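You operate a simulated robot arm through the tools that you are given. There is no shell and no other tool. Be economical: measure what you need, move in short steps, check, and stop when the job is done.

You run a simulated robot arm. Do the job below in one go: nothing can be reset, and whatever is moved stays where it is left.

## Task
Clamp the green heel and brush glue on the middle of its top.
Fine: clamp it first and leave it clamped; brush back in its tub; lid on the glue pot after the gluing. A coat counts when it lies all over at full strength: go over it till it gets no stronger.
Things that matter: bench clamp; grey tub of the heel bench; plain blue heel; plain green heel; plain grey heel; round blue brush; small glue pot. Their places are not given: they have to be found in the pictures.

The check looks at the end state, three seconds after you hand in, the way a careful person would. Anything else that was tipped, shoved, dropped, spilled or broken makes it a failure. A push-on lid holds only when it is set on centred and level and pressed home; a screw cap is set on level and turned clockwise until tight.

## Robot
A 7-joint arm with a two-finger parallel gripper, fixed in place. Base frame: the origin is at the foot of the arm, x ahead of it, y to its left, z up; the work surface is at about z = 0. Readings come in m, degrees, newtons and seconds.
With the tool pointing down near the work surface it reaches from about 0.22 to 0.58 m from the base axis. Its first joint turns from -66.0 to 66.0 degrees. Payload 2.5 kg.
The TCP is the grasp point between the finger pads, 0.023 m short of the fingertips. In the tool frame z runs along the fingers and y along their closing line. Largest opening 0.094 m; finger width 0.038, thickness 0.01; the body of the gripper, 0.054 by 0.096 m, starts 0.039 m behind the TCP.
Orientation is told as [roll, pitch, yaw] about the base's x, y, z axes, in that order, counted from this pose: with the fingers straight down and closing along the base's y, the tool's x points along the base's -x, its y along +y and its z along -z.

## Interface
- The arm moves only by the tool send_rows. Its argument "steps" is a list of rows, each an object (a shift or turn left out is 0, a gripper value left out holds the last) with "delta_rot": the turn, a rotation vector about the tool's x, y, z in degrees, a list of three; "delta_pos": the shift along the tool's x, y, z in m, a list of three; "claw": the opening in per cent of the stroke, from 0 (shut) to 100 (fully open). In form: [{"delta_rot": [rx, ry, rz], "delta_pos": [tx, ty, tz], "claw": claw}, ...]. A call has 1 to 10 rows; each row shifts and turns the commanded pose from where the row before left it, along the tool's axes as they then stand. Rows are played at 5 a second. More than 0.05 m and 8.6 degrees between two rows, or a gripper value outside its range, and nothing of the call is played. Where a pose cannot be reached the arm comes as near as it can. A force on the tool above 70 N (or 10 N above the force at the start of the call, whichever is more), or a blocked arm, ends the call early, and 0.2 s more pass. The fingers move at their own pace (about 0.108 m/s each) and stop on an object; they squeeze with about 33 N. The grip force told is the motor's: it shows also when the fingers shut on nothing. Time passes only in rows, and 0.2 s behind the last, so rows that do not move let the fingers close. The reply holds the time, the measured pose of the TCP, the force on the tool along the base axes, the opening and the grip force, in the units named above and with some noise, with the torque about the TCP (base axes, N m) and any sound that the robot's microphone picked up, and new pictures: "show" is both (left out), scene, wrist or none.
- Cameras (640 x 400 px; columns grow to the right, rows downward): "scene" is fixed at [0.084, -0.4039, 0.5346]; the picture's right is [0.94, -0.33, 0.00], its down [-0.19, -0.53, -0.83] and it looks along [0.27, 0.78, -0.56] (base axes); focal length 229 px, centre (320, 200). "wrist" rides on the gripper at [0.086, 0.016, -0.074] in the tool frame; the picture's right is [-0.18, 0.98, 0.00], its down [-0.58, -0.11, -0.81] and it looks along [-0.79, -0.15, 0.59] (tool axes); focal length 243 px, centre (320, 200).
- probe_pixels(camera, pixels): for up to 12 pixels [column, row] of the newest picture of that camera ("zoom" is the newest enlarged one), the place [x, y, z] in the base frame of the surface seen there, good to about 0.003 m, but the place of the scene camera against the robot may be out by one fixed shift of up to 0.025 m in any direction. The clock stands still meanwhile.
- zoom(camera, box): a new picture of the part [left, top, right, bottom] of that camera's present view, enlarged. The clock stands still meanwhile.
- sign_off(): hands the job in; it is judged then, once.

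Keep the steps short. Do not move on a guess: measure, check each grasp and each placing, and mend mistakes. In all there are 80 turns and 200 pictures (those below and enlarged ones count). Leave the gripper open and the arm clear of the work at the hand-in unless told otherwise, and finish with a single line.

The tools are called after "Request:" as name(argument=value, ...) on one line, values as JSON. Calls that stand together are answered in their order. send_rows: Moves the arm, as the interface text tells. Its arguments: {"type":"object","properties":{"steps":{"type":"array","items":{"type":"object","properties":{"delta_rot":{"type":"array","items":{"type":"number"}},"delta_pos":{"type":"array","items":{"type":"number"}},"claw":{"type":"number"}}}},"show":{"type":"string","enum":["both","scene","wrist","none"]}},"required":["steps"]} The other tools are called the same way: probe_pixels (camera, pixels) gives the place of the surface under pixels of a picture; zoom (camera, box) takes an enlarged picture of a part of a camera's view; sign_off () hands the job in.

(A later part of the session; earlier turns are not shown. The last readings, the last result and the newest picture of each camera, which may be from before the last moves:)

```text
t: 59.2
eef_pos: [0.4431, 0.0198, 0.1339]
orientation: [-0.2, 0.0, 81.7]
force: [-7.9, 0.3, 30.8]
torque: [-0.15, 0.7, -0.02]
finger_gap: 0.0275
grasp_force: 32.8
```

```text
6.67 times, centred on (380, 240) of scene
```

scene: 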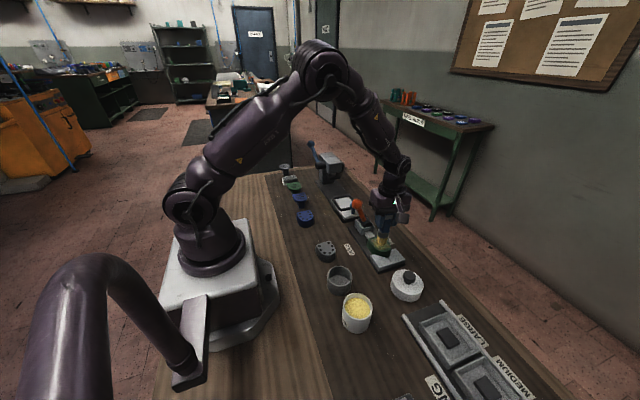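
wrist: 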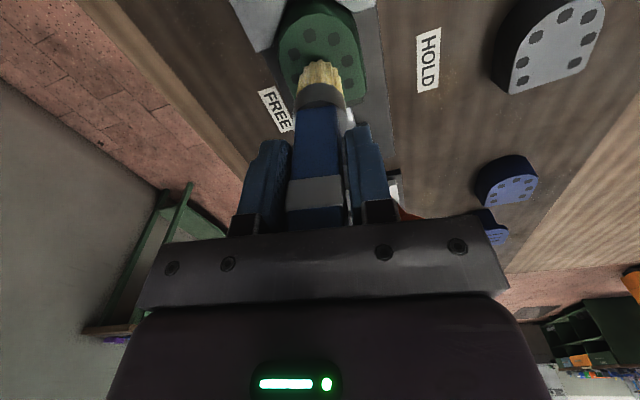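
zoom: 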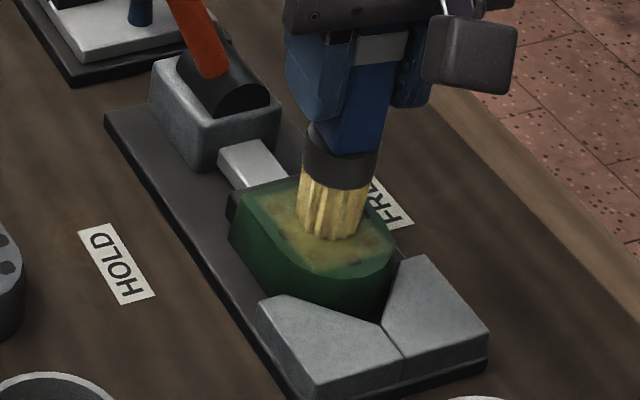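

Glue is going on; press is 31 N, more than needed. Ease 1.5 mm and make small strokes over the middle.

Request:
send_rows(steps=[{"delta_pos": [0, 0, -0.0015]}, {"delta_pos": [0.006, 0, 0]}, {"delta_pos": [-0.006, 0.005, 0]}, {"delta_pos": [-0.006, -0.005, 0]}, {"delta_pos": [0.006, -0.005, 0]}, {"delta_pos": [0.006, 0.005, 0]}, {"delta_pos": [-0.006, 0.005, 0]}, {"delta_pos": [-0.006, -0.005, 0]}, {"delta_pos": [0.006, -0.005, 0]}, {"delta_pos": [0, 0.005, 0]}], show="scene")

Request:
zoom(camera="scene", box=[350, 210, 410, 270])

```text
t: 61.4
eef_pos: [0.4435, 0.0207, 0.1331]
orientation: [-0.2, -0.1, 81.7]
force: [4.7, 4.0, 15.1]
torque: [0.31, -0.32, -0.02]
finger_gap: 0.0276
grasp_force: 33.0
```

scene: 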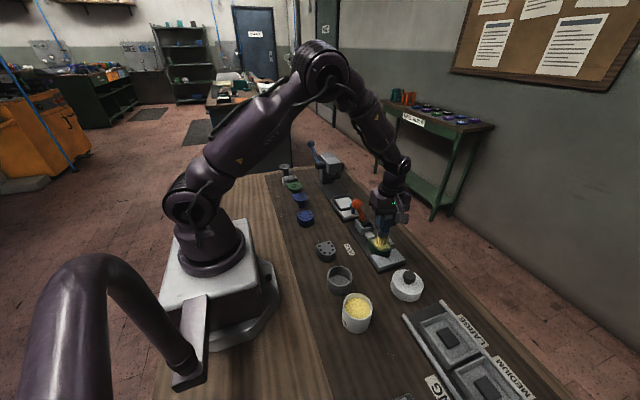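

```text
6.67 times, centred on (380, 240) of scene
```

zoom: 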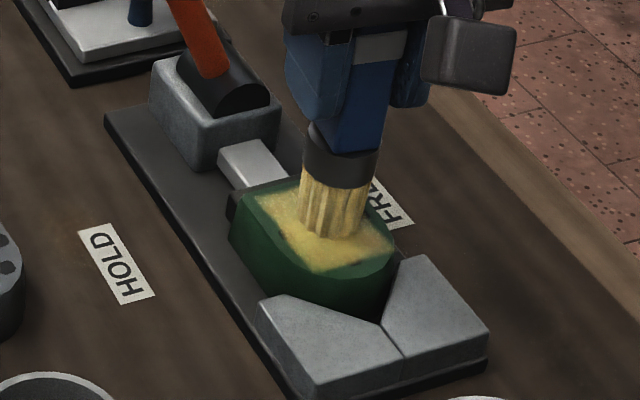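

The coat is getting stronger. Another set of strokes, a touch wider.

Request:
send_rows(steps=[{"delta_pos": [0.008, 0, 0]}, {"delta_pos": [-0.004, 0.006, 0]}, {"delta_pos": [-0.008, 0, 0]}, {"delta_pos": [-0.004, -0.006, 0]}, {"delta_pos": [0.004, -0.006, 0]}, {"delta_pos": [0.008, 0, 0]}, {"delta_pos": [0.004, 0.006, 0]}, {"delta_pos": [-0.008, 0, 0]}, {"delta_pos": [-0.008, 0, 0]}, {"delta_pos": [0.008, 0, 0]}], show="scene")

Request:
zoom(camera="scene", box=[350, 210, 410, 270])

Request:
send_rows(steps=[{"delta_pos": [0.008, 0, 0]}, {"delta_pos": [-0.004, 0.006, 0]}, {"delta_pos": [-0.008, 0, 0]}, {"delta_pos": [-0.004, -0.006, 0]}, {"delta_pos": [0.004, -0.006, 0]}, {"delta_pos": [0.008, 0, 0]}, {"delta_pos": [0.004, 0.006, 0]}, {"delta_pos": [-0.008, 0, 0]}, {"delta_pos": [-0.008, 0, 0]}, {"delta_pos": [0.008, 0, 0]}], show="scene")

Request:
zoom(camera="scene", box=[350, 210, 410, 270])

```text
t: 63.6
eef_pos: [0.4421, 0.0207, 0.1341]
orientation: [-0.2, -0.1, 81.7]
force: [0.1, 3.2, 8.3]
torque: [0.36, -0.01, -0.01]
finger_gap: 0.0275
grasp_force: 33.2
```

scene: 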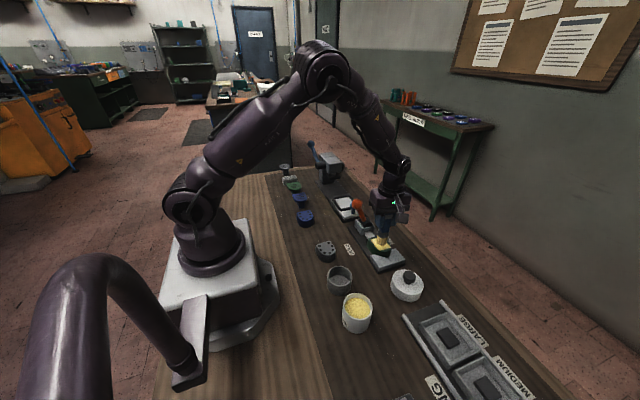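

```text
6.67 times, centred on (380, 240) of scene
```

zoom: 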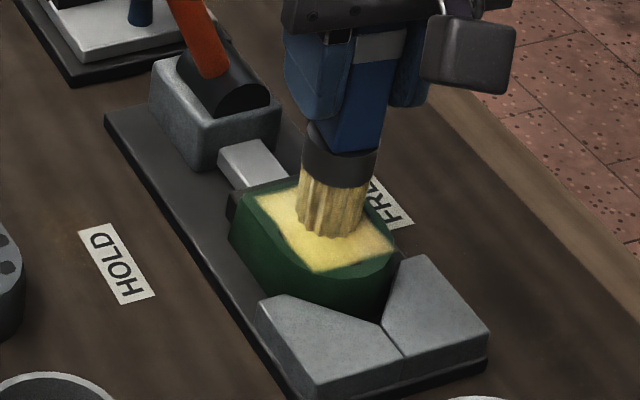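

```text
t: 65.8
eef_pos: [0.4424, 0.0193, 0.133]
orientation: [0.0, 0.0, 81.7]
force: [0.1, -0.6, -1.2]
torque: [-0.03, 0.04, 0.01]
finger_gap: 0.0275
grasp_force: 32.6
```

scene: 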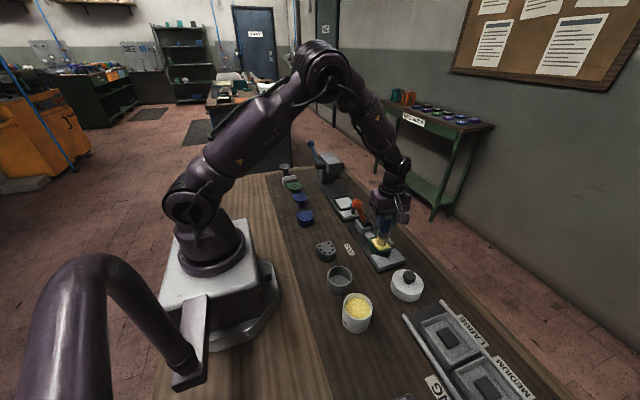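

```text
6.67 times, centred on (380, 240) of scene
```

zoom: 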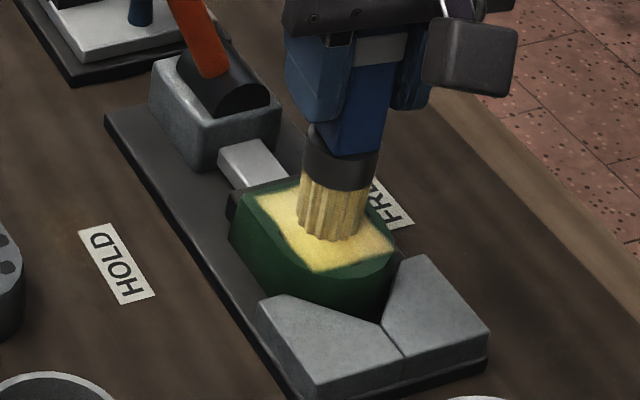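

It hardly changes now, but contact force has vanished; press 1.5 mm again for one more pass, then lift and inspect.

Request:
send_rows(steps=[{"delta_pos": [0, 0, 0.0015]}, {"delta_pos": [0.008, 0.004, 0]}, {"delta_pos": [-0.008, 0.004, 0]}, {"delta_pos": [-0.008, -0.004, 0]}, {"delta_pos": [0, -0.009, 0]}, {"delta_pos": [0.008, -0.002, 0]}, {"delta_pos": [0.008, 0.003, 0]}, {"delta_pos": [-0.008, 0.004, 0]}, {"delta_pos": [0, 0, -0.01]}, {"delta_pos": [0, 0, -0.02]}], show="none")

Request:
send_rows(steps=[{"delta_pos": [0, 0, -0.02]}, {"delta_pos": [0, 0, -0.02]}, {"delta_pos": [0.015, 0, -0.01]}, {"delta_pos": [0.02, 0, 0]}, {"delta_pos": [0.02, 0, 0]}, {"delta_pos": [0.02, 0, 0]}, {"delta_pos": [0.015, 0.01, 0]}, {"delta_pos": [0, 0.02, 0]}, {"delta_pos": [0, 0.01, 0]}, {"delta_pos": [0, 0, 0]}], show="both")

Request:
zoom(camera="scene", box=[350, 210, 410, 270])

Request:
zoom(camera="wrist", box=[120, 0, 380, 160])

```text
t: 68.0
eef_pos: [0.4398, 0.0185, 0.1624]
orientation: [0.3, 0.0, 81.7]
force: [-0.6, -0.7, -0.4]
torque: [0.01, 0.01, 0.01]
finger_gap: 0.0275
grasp_force: 32.9
```

```text
t: 70.2
eef_pos: [0.3906, -0.0652, 0.213]
orientation: [0.0, 0.1, 81.6]
force: [-0.2, 0.8, 0.1]
torque: [-0.02, 0.03, -0.03]
finger_gap: 0.0274
grasp_force: 32.8
```

scene: 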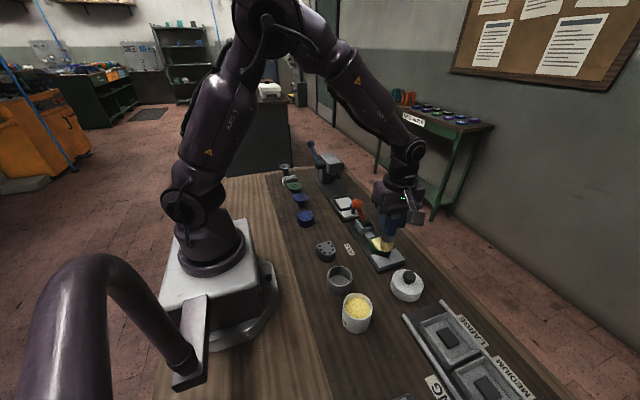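
wrist: 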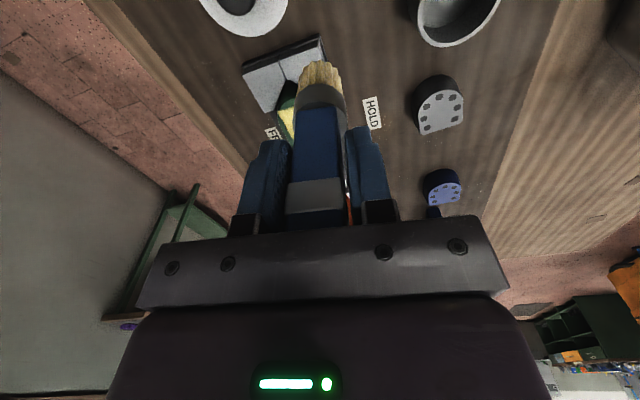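

```text
6.67 times, centred on (380, 240) of scene
```

zoom: 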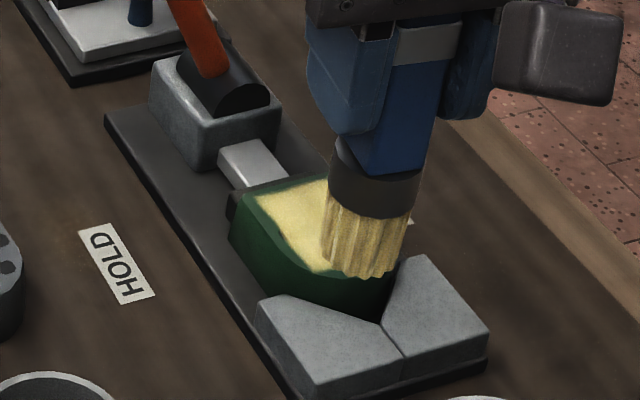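

```text
2.46 times, centred on (250, 80) of wrist
```

zoom: 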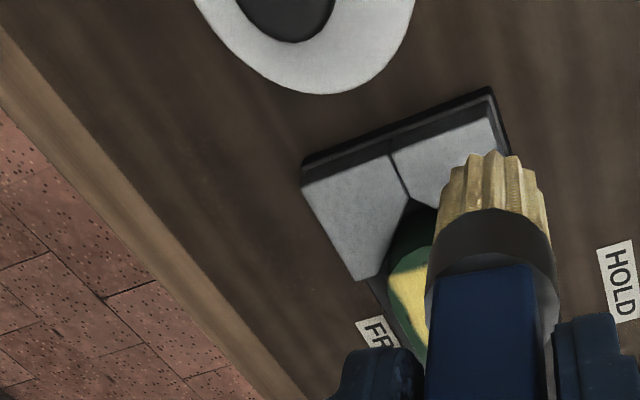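

Move the brush further aside toward the tub so the scene camera sees the whole coat.

Request:
send_rows(steps=[{"delta_pos": [0, 0.015, 0]}, {"delta_pos": [0, 0.02, 0]}, {"delta_pos": [0, 0.02, 0]}, {"delta_pos": [0, 0.02, 0]}, {"delta_pos": [0, 0.01, 0]}, {"delta_pos": [0, 0, 0]}], show="both")

Request:
zoom(camera="scene", box=[350, 210, 410, 270])

Request:
zoom(camera="wrist", box=[120, 0, 380, 160])

```text
t: 71.6
eef_pos: [0.3053, -0.0532, 0.2132]
orientation: [0.0, 0.1, 81.7]
force: [-0.6, -0.2, 0.1]
torque: [-0.01, -0.02, 0.01]
finger_gap: 0.0275
grasp_force: 33.6
```

scene: 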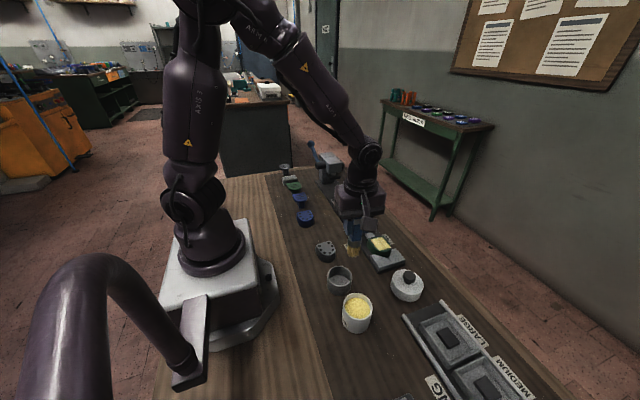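
wrist: 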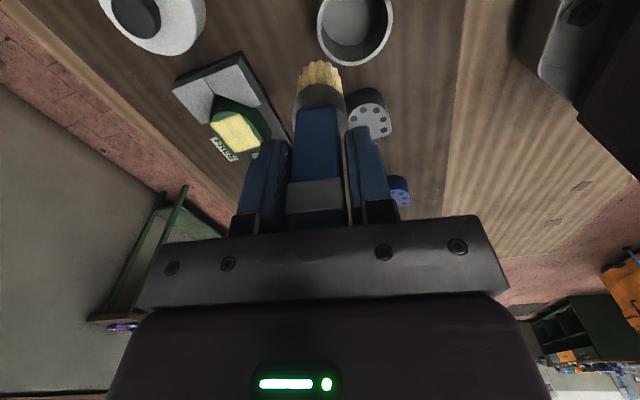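

```text
6.67 times, centred on (380, 240) of scene
```

zoom: 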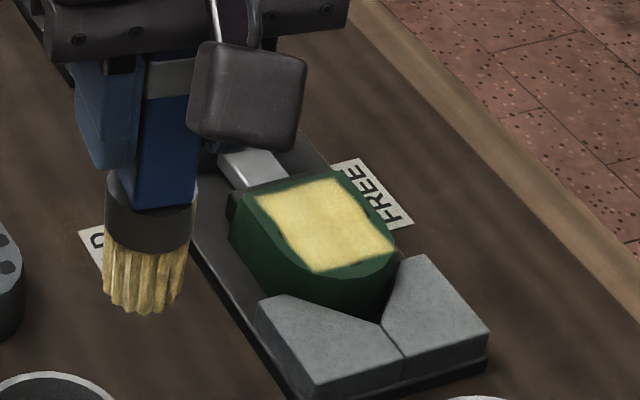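

```text
2.46 times, centred on (250, 80) of wrist
```

zoom: 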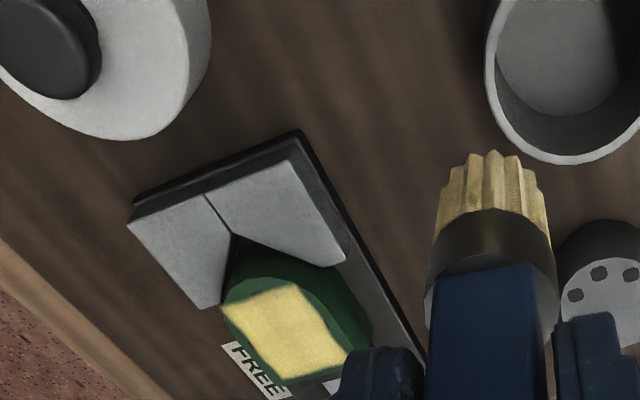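

A square coat lies over the middle. Enlarge to judge evenness.

Request:
zoom(camera="wrist", box=[195, 85, 285, 165])

Request:
zoom(camera="scene", box=[364, 230, 396, 256])

```text
5.00 times, centred on (240, 125) of wrist
```

zoom: 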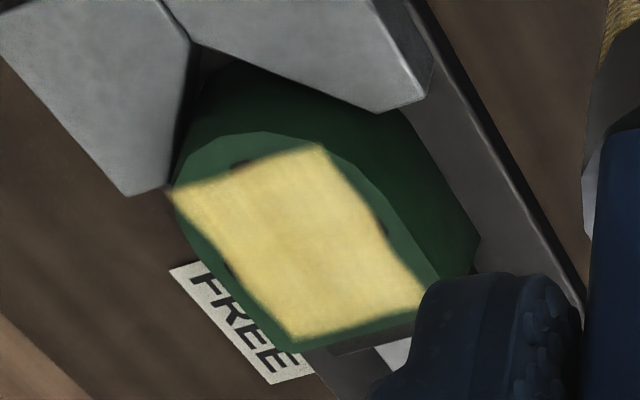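

```text
15.38 times, centred on (380, 243) of scene
```

zoom: 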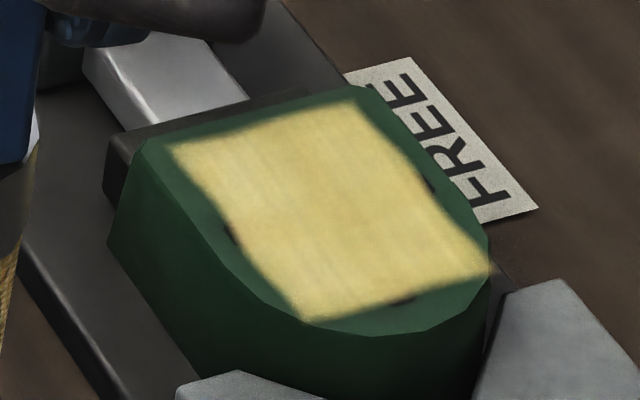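

The coat is even and unchanged over the last passes — full. Now the brush back into its tub: probe tip and tub rim.

Request:
probe_pixels(camera="wrist", pixels=[[319, 65], [298, 78], [340, 76], [319, 85], [319, 30], [390, 30], [350, 62], [330, 52], [372, 55], [355, 30], [323, 10]])

```text
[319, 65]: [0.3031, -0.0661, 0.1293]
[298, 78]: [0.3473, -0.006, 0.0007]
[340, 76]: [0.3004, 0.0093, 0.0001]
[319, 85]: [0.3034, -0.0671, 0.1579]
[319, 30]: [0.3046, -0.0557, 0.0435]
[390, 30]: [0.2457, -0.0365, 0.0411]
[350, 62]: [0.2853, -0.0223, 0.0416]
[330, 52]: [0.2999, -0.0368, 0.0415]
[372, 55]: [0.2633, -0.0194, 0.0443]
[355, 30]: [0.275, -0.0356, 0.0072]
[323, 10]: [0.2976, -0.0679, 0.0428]
```

Tip sits 87 mm below the TCP at (0.302,-0.055); tub centre ≈(0.2735,-0.0505). Move over and lower to near the floor.

Request:
send_rows(steps=[{"delta_pos": [0, 0.0144, 0]}, {"delta_pos": [-0.0004, 0.0144, 0]}, {"delta_pos": [0, 0, 0.02]}, {"delta_pos": [0, 0, 0.02]}, {"delta_pos": [0, 0, 0.015]}, {"delta_pos": [0, 0, 0]}], show="both")

Request:
zoom(camera="wrist", box=[260, 0, 390, 140])

Request:
zoom(camera="scene", box=[310, 220, 380, 310])

```text
t: 73.0
eef_pos: [0.2777, -0.0467, 0.1582]
orientation: [0.1, 0.0, 81.7]
force: [0.6, 0.5, -1.1]
torque: [-0.01, -0.04, 0.0]
finger_gap: 0.0274
grasp_force: 33.5
```

scene: 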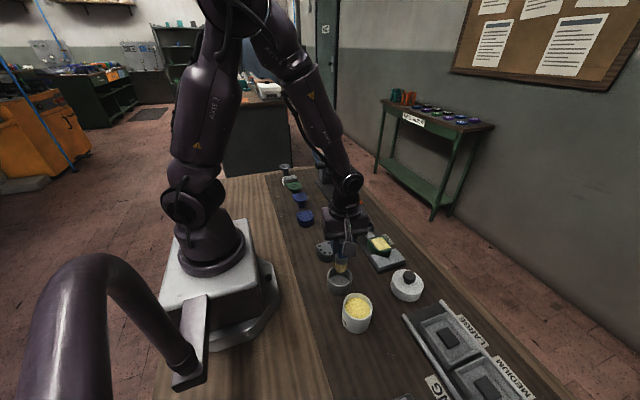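
wrist: 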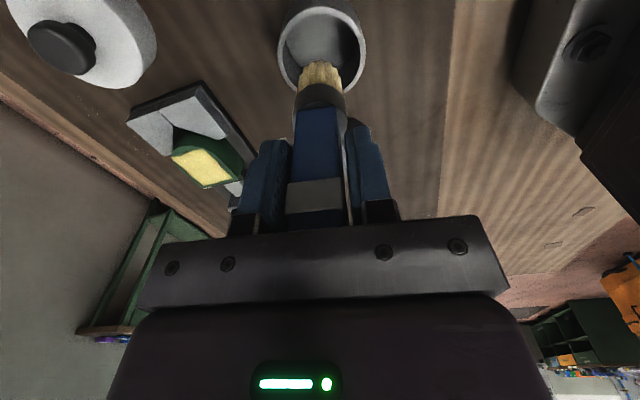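

```text
2.86 times, centred on (325, 70) of wrist
```

zoom: 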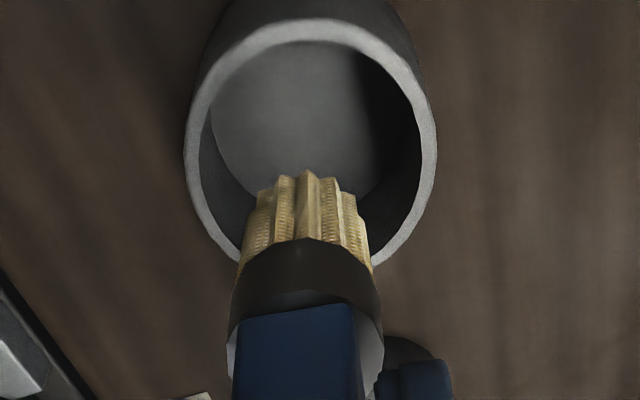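

```text
4.44 times, centred on (345, 265) of scene
```

zoom: 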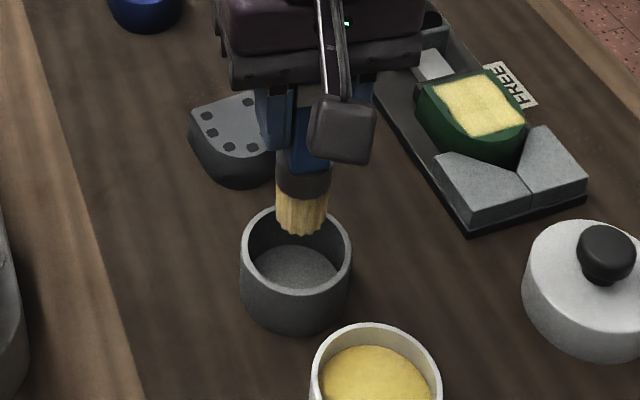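

Centred above the tub. Lower, then feel for the floor in small steps.

Request:
send_rows(steps=[{"delta_pos": [0, -0.001, 0.02]}, {"delta_pos": [0, 0, 0.02]}, {"delta_pos": [0, 0, 0.012]}, {"delta_pos": [0, 0, 0.004]}, {"delta_pos": [0, 0, 0.003]}, {"delta_pos": [0, 0, 0]}], show="wrist")

```text
t: 74.4
eef_pos: [0.2786, -0.0462, 0.0991]
orientation: [-0.1, 0.0, 81.7]
force: [-3.5, 1.1, 30.8]
torque: [0.19, 0.32, 0.01]
finger_gap: 0.0275
grasp_force: 33.3
```

wrist: 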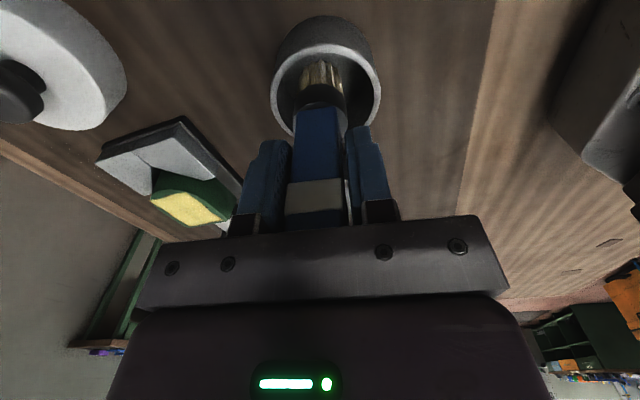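

On the floor. Ease 1 mm, open, and rise straight up.

Request:
send_rows(steps=[{"delta_pos": [0, 0, -0.001]}, {"delta_pos": [0, 0, 0]}, {"claw": 45}, {"claw": 60}, {"claw": 60}], show="wrist")

Request:
send_rows(steps=[{"delta_pos": [0, 0, -0.02]}, {"delta_pos": [0, 0, -0.03]}, {"delta_pos": [0, 0, -0.04]}, {"delta_pos": [0, 0, -0.03]}, {"delta_pos": [0, 0, 0]}], show="both")

Request:
zoom(camera="scene", box=[310, 220, 420, 330])

```text
t: 75.6
eef_pos: [0.2786, -0.0467, 0.0992]
orientation: [0.0, 0.0, 81.7]
force: [0.0, -0.6, -0.2]
torque: [-0.02, -0.03, 0.04]
finger_gap: 0.0565
grasp_force: 0.0
```

wrist: 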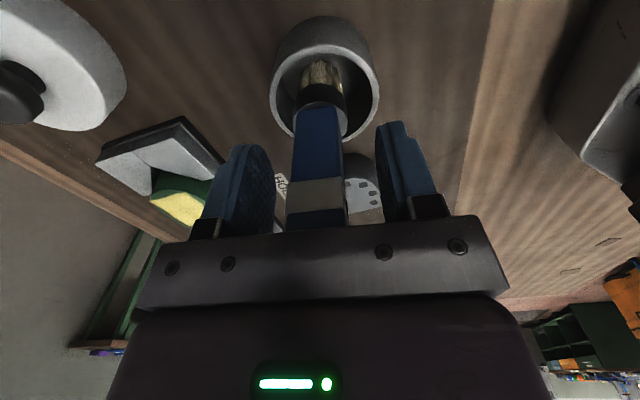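

```text
t: 76.8
eef_pos: [0.2799, -0.0476, 0.2195]
orientation: [0.1, 0.0, 81.7]
force: [0.5, 0.5, 0.4]
torque: [-0.02, -0.03, 0.01]
finger_gap: 0.0564
grasp_force: 0.0
```

scene: 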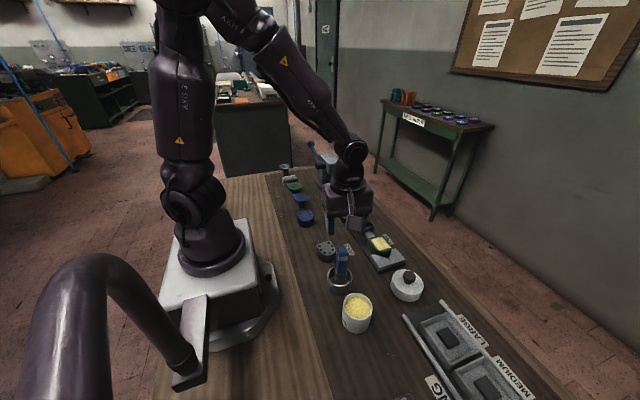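
wrist: 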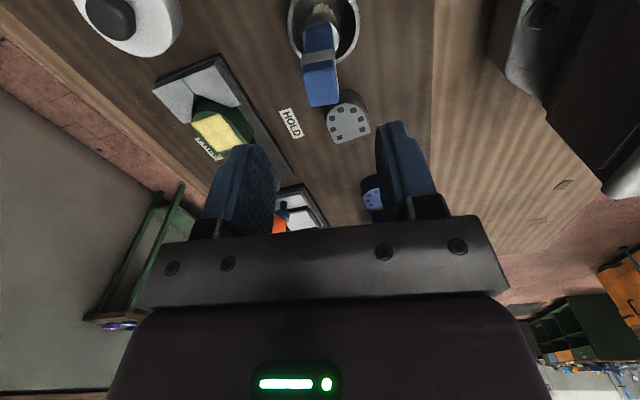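

```text
3.64 times, centred on (365, 275) of scene
```

zoom: 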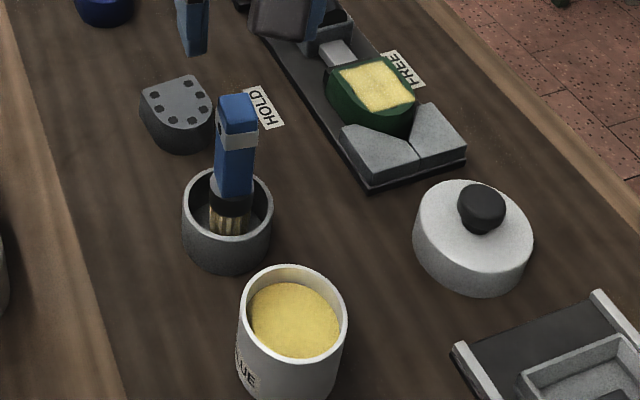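

Brush stands in its tub. Now the lid: move to view it from the −y side with the tool squared.

Request:
send_rows(steps=[{"delta_rot": [0, 0, -8.3]}, {"delta_pos": [0.0284, -0.0308, 0.004]}, {"delta_pos": [0.0284, -0.0308, 0.004]}, {"delta_pos": [0.0284, -0.0308, 0.004]}, {"delta_pos": [0.0284, -0.0308, 0.004]}, {"delta_pos": [0.0284, -0.0308, 0.004], "claw": 100}, {"delta_pos": [0, 0, 0]}], show="wrist")

Request:
zoom(camera="wrist", box=[240, 60, 400, 200])

```text
t: 78.4
eef_pos: [0.4317, -0.1915, 0.1993]
orientation: [0.0, 0.0, 90.0]
force: [-0.5, -0.7, -0.2]
torque: [-0.03, 0.0, 0.01]
finger_gap: 0.0942
grasp_force: 0.0
```

wrist: 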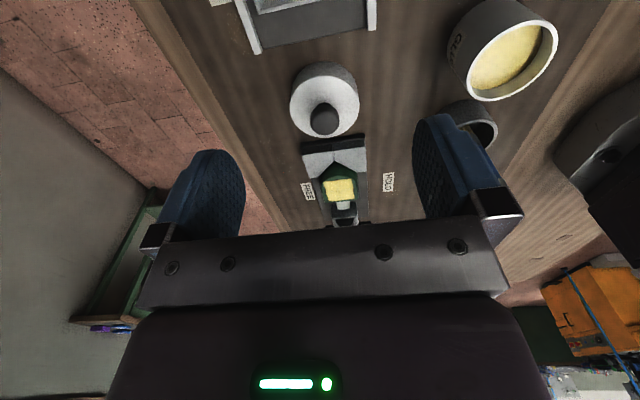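

```text
2.86 times, centred on (320, 130) of wrist
```

zoom: 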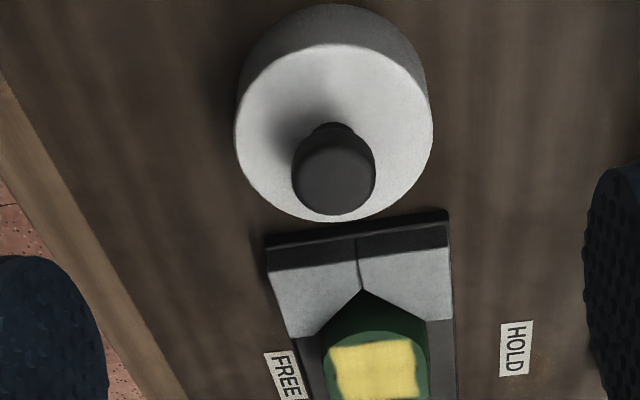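

Request:
probe_pixels(camera="zoom", pixels=[[238, 130], [430, 130], [330, 48], [330, 218], [260, 195], [400, 190], [335, 180], [297, 175], [372, 175], [270, 70], [395, 70], [335, 210]])

Request:
probe_pixels(camera="wrist", pixels=[[477, 96], [557, 35], [520, 88], [540, 70], [452, 45], [475, 15], [500, 4], [530, 10], [505, 60], [470, 80]])

```text
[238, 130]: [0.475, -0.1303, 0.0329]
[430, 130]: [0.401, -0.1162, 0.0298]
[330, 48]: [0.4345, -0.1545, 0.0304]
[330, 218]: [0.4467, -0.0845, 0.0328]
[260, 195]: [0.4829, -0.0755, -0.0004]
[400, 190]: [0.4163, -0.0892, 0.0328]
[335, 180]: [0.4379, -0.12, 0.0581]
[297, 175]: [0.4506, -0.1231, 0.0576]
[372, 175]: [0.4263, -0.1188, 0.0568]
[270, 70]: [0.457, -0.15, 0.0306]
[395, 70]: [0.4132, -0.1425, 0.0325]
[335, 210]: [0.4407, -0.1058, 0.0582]
```

```text
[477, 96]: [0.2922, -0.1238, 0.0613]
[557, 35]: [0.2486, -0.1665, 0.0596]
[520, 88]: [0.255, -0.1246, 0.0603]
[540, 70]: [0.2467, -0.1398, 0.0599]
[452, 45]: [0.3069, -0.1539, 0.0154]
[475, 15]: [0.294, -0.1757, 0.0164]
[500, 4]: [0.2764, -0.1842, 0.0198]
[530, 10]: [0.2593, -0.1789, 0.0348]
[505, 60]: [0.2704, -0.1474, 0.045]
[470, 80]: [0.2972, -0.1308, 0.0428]
```

Lid: radius 37 mm, centre ≈(0.438,-0.119), 32 mm tall, knob top 58 mm. I'll grip its body. Move above and lower partly.

Request:
send_rows(steps=[{"delta_pos": [-0.036, -0.003, 0]}, {"delta_pos": [-0.0365, -0.0033, 0]}, {"delta_pos": [0, 0, 0.04]}, {"delta_pos": [0, 0, 0.04]}, {"delta_pos": [0, 0, 0.02]}, {"delta_pos": [0, 0, 0]}], show="wrist")

Request:
zoom(camera="wrist", box=[180, 0, 480, 220])

```text
t: 79.8
eef_pos: [0.4382, -0.1171, 0.098]
orientation: [-0.1, 0.0, 90.1]
force: [0.2, 1.0, -0.5]
torque: [-0.01, 0.01, 0.0]
finger_gap: 0.0938
grasp_force: 0.2
```

wrist: 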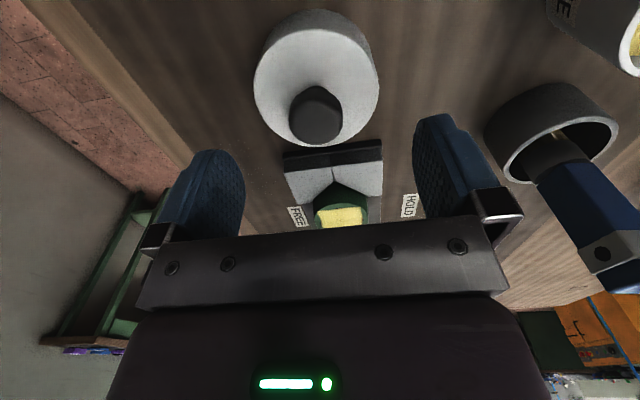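

```text
1.82 times, centred on (330, 110) of wrist
```

zoom: 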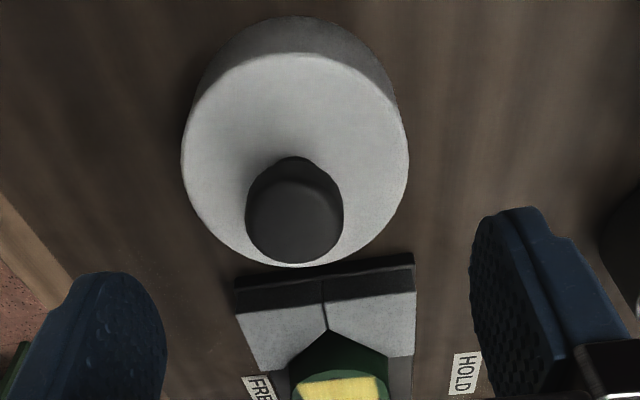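

Request:
probe_pixels(camera="zoom", pixels=[[184, 150], [405, 150], [190, 190], [400, 195], [295, 58], [295, 210], [250, 205], [340, 205], [340, 262], [245, 255], [210, 90], [375, 90]])

```text
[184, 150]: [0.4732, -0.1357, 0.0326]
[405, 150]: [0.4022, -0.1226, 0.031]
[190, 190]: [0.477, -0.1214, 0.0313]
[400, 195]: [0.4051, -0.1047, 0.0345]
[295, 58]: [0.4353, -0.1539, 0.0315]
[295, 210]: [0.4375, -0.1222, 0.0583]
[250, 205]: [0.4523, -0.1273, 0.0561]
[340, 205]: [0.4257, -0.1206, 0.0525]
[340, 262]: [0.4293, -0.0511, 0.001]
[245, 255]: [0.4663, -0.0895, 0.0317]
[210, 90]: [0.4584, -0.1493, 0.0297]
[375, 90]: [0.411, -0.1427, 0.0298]
```

Lid centre (0.4395,-0.117): TCP is right. Lower to z≈0.029 and grip, then test-lift.

Request:
send_rows(steps=[{"delta_pos": [0, -0.001, 0.03]}, {"delta_pos": [0, 0, 0.03]}, {"delta_pos": [0, 0, 0.009]}, {"claw": 0}, {"claw": 0}, {"claw": 0}, {"delta_pos": [0, 0, -0.005]}, {"delta_pos": [0, 0, -0.01]}, {"delta_pos": [0, 0, -0.01]}, {"delta_pos": [0, 0, 0]}], show="both")

```text
t: 82.0
eef_pos: [0.4413, -0.1182, 0.0557]
orientation: [0.0, 0.0, 89.9]
force: [-0.3, 0.0, -0.2]
torque: [0.02, 0.0, -0.03]
finger_gap: 0.0785
grasp_force: 32.9
```

scene: 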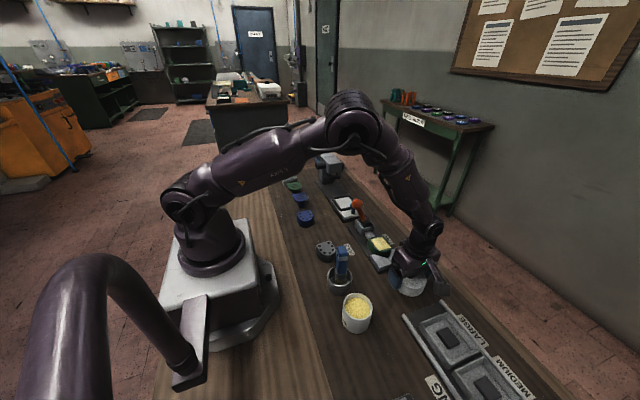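
wrist: 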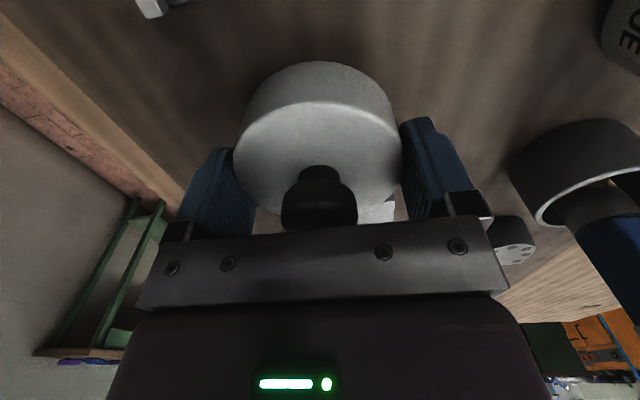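

Lid held (78.5 mm). Lift gently to clear the pot and carry toward it.

Request:
send_rows(steps=[{"delta_pos": [0, 0, -0.02]}, {"delta_pos": [0, 0, -0.025]}, {"delta_pos": [0, 0, -0.025]}, {"delta_pos": [0.004, 0.018, 0]}, {"delta_pos": [0.005, 0.03, 0]}, {"delta_pos": [0.006, 0.03, 0]}, {"delta_pos": [0.006, 0.03, 0]}, {"delta_pos": [0.006, 0.03, 0]}, {"delta_pos": [0.004, 0.029, 0]}, {"delta_pos": [0, 0, 0]}], show="both")

Request:
zoom(camera="scene", box=[310, 230, 410, 340])

Request:
zoom(camera="wrist", box=[200, 0, 440, 220])

```text
t: 84.2
eef_pos: [0.2709, -0.1491, 0.1258]
orientation: [-0.1, 0.0, 90.0]
force: [0.4, -0.7, -0.5]
torque: [-0.01, -0.02, 0.04]
finger_gap: 0.0784
grasp_force: 33.1
```

scene: 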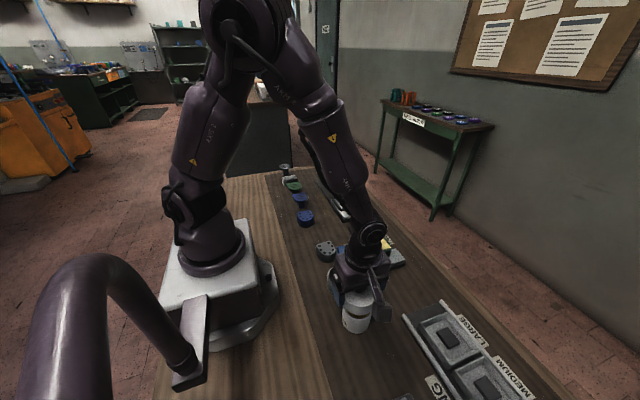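
wrist: 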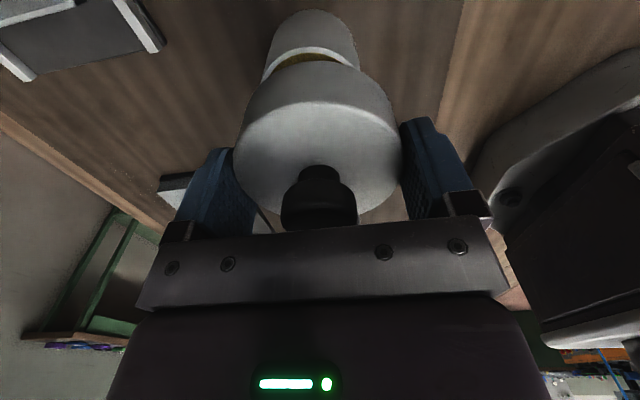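

```text
3.64 times, centred on (360, 285) of scene
```

zoom: 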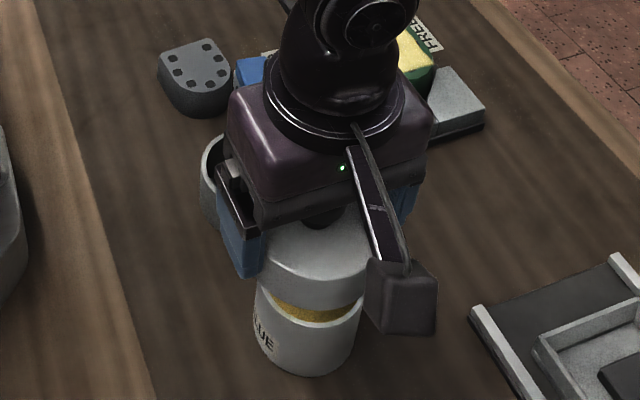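

```text
1.82 times, centred on (320, 110) of wrist
```

zoom: 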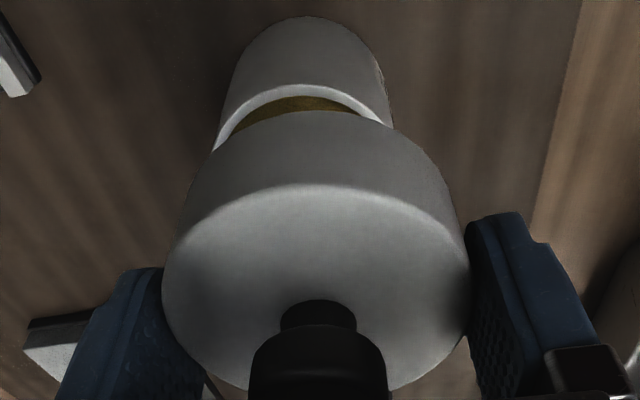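

Probe both pot rim and lid edges in the same view.

Request:
probe_pixels(camera="zoom", pixels=[[306, 88], [262, 100], [350, 96], [225, 135], [388, 118], [305, 118], [240, 140], [380, 140], [305, 190], [165, 260], [466, 250], [318, 18]])

```text
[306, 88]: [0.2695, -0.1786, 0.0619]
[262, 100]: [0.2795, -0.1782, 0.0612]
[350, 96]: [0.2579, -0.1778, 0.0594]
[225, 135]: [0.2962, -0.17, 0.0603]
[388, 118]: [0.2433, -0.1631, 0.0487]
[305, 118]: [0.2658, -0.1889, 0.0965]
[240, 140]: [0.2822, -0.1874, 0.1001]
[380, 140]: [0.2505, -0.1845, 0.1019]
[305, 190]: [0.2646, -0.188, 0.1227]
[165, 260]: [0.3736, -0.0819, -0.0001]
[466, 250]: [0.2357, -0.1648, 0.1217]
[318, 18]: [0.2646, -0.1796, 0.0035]
```

Lid ≈(0.270,-0.150), pot ≈(0.272,-0.149): within 2 mm. Shift +1.5 mm x and lower to just above the rim; recheck.

Request:
send_rows(steps=[{"delta_pos": [0, -0.0015, 0.01]}, {"delta_pos": [0, 0, 0.012]}, {"delta_pos": [0, 0, 0.008]}, {"delta_pos": [0, 0, 0]}], show="both")

Request:
zoom(camera="wrist", box=[220, 0, 420, 140])

Request:
zoom(camera="scene", box=[325, 260, 405, 340])

```text
t: 85.2
eef_pos: [0.2726, -0.1485, 0.0951]
orientation: [0.1, 0.0, 90.1]
force: [-0.1, 0.7, 0.0]
torque: [-0.05, 0.0, 0.01]
finger_gap: 0.0787
grasp_force: 32.9
```

scene: 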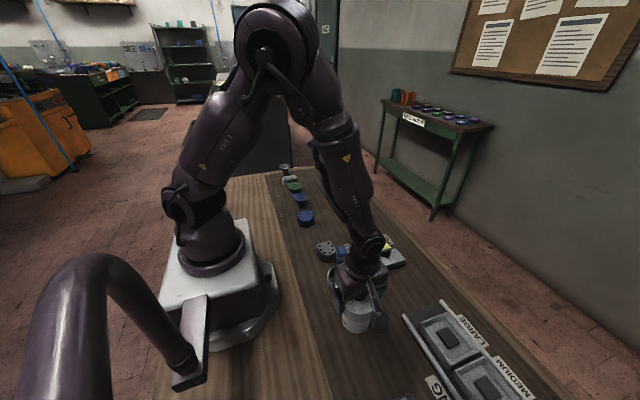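
wrist: 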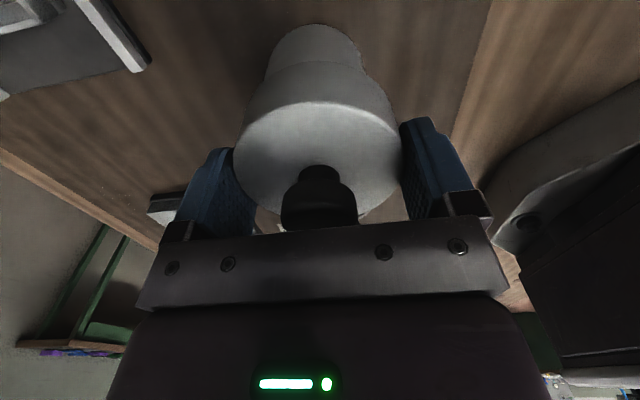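

```text
2.86 times, centred on (320, 70) of wrist
```

zoom: 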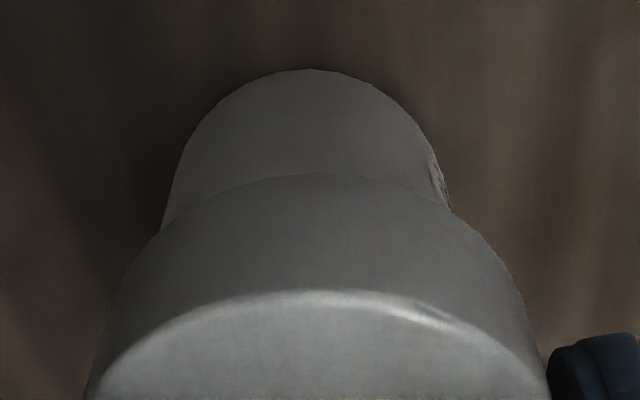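

```text
5.00 times, centred on (365, 300) of scene
```

zoom: 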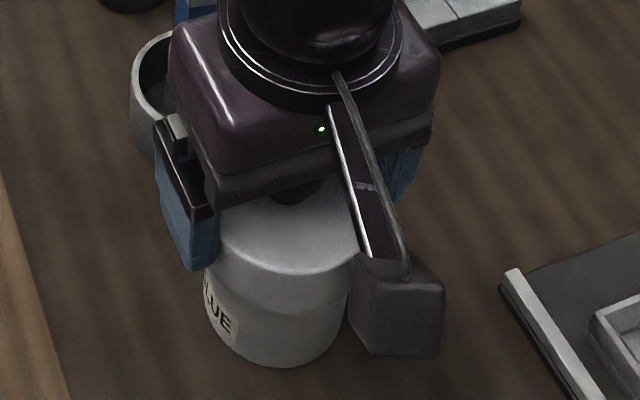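

Request:
probe_pixels(camera="zoom", pixels=[[310, 170], [250, 180], [370, 178], [190, 200], [430, 195], [310, 185], [220, 205], [400, 200], [150, 250], [480, 245], [310, 100], [310, 75]])

```text
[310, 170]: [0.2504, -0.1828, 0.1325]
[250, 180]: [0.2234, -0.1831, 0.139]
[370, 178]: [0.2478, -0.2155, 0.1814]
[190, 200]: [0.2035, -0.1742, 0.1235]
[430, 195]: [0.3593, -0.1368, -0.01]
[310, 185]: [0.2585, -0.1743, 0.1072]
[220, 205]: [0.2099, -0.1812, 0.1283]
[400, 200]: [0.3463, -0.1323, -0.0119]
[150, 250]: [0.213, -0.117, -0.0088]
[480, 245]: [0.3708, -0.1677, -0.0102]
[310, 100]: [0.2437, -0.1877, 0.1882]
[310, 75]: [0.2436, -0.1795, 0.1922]
```

That went to the scene enlargement; probe the wrist picture itself.

Request:
probe_pixels(camera="wrist", pixels=[[316, 57], [284, 64], [348, 60], [271, 68], [316, 66], [290, 70], [345, 68], [258, 90], [378, 84], [316, 27], [290, 36], [345, 36]])

```text
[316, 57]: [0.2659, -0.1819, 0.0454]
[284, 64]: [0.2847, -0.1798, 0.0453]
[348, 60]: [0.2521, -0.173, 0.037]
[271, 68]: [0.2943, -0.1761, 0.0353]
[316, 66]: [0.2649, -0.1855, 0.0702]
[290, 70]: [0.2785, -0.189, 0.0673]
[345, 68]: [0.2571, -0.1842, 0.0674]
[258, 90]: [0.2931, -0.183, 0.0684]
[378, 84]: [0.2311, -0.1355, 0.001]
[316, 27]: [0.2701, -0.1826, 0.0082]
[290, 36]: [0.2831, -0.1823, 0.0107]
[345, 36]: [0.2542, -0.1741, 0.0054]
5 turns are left
```

Pot and lid fronts agree with being concentric. Lower the lid onto the pot in small steps, then look.

Request:
send_rows(steps=[{"delta_pos": [0, 0, 0.003]}, {"delta_pos": [0, 0, 0.003]}, {"delta_pos": [0, 0, 0.003]}, {"delta_pos": [0, 0, 0.003]}, {"delta_pos": [0, 0, 0]}], show="none")

Request:
send_rows(steps=[{"delta_pos": [0, 0, 0.003]}, {"delta_pos": [0, 0, 0.003]}, {"delta_pos": [0, 0, 0.003]}, {"delta_pos": [0, 0, 0.003]}, {"delta_pos": [0, 0, 0]}], show="wrist")

Request:
zoom(camera="scene", box=[325, 260, 405, 340])

```text
t: 86.4
eef_pos: [0.2733, -0.1486, 0.0833]
orientation: [0.0, 0.0, 90.0]
force: [-0.3, 0.1, 0.5]
torque: [-0.04, 0.02, -0.01]
finger_gap: 0.0786
grasp_force: 32.6
```

```text
t: 87.6
eef_pos: [0.2741, -0.1464, 0.0723]
orientation: [0.0, 0.0, 90.0]
force: [0.4, -0.2, -0.8]
torque: [-0.01, 0.01, -0.02]
finger_gap: 0.0785
grasp_force: 33.2
```

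wrist: 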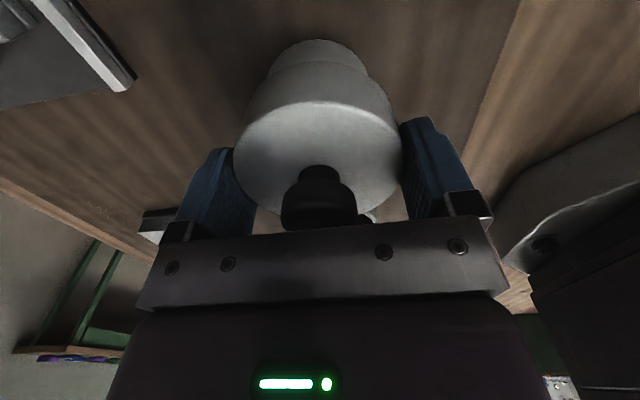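

```text
5.00 times, centred on (365, 300) of scene
4 turns are left
```

zoom: 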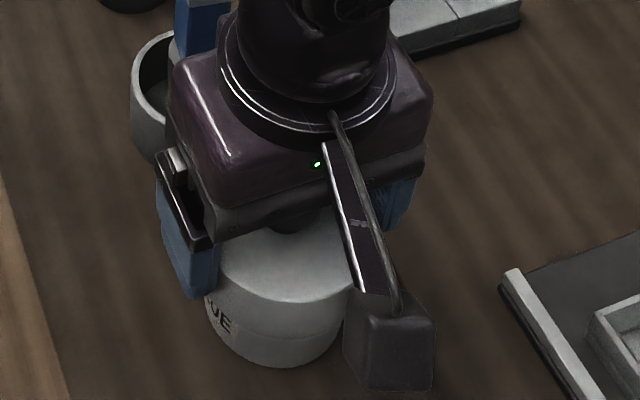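

The lid is sliding over the pot, centred and without force. Keep going down until it seats.

Request:
send_rows(steps=[{"delta_pos": [0, 0, 0.003]}, {"delta_pos": [0, 0, 0.002]}, {"delta_pos": [0, 0, 0.002]}, {"delta_pos": [0, 0, 0.002]}, {"delta_pos": [0, 0, 0.002]}, {"delta_pos": [0, 0, 0.002]}, {"delta_pos": [0, 0, 0]}], show="none")

Request:
send_rows(steps=[{"delta_pos": [0, 0, 0]}, {"claw": 100}, {"claw": 100}, {"claw": 100}, {"delta_pos": [0, 0, -0.02]}, {"delta_pos": [0, 0, -0.03]}, {"delta_pos": [0, 0, -0.03]}, {"claw": 0}, {"claw": 0}, {"claw": 0}], show="wrist")

Request:
zoom(camera="scene", box=[325, 260, 405, 340])

Request:
probe_pixels(camera="wrist", pixels=[[320, 100], [318, 110], [316, 85], [318, 130], [318, 70], [280, 75], [350, 75], [318, 120], [318, 60], [318, 50]])

```text
t: 89.2
eef_pos: [0.2744, -0.1481, 0.0584]
orientation: [0.0, -0.1, 89.9]
force: [-6.1, 0.3, 26.2]
torque: [-0.11, 0.26, 0.02]
finger_gap: 0.0787
grasp_force: 32.9
```

```text
t: 91.4
eef_pos: [0.2742, -0.1489, 0.1391]
orientation: [0.1, 0.0, 90.1]
force: [-0.1, 0.9, -0.3]
torque: [-0.01, -0.01, 0.03]
finger_gap: 0.0002
grasp_force: 33.3
```

wrist: 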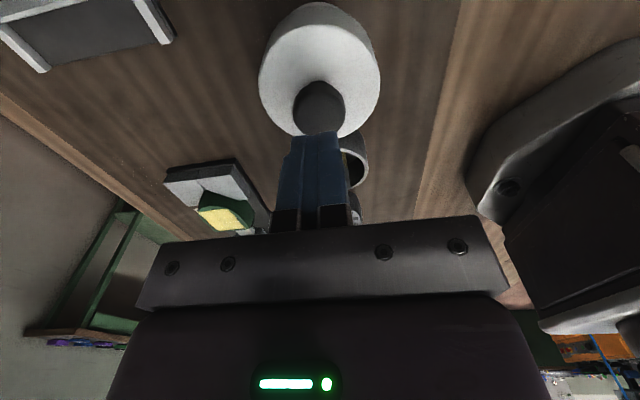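

```text
5.00 times, centred on (365, 300) of scene
```

zoom: 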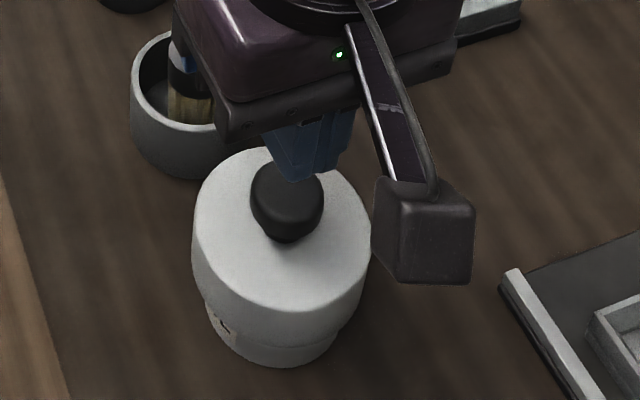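

```text
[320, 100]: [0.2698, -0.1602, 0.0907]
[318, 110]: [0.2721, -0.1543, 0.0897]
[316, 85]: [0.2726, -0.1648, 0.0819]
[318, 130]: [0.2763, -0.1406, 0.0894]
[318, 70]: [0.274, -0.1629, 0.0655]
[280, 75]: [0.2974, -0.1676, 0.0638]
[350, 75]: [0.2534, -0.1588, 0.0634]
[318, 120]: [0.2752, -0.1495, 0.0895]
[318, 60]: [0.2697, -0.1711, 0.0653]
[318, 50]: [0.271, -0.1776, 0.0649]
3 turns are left
```

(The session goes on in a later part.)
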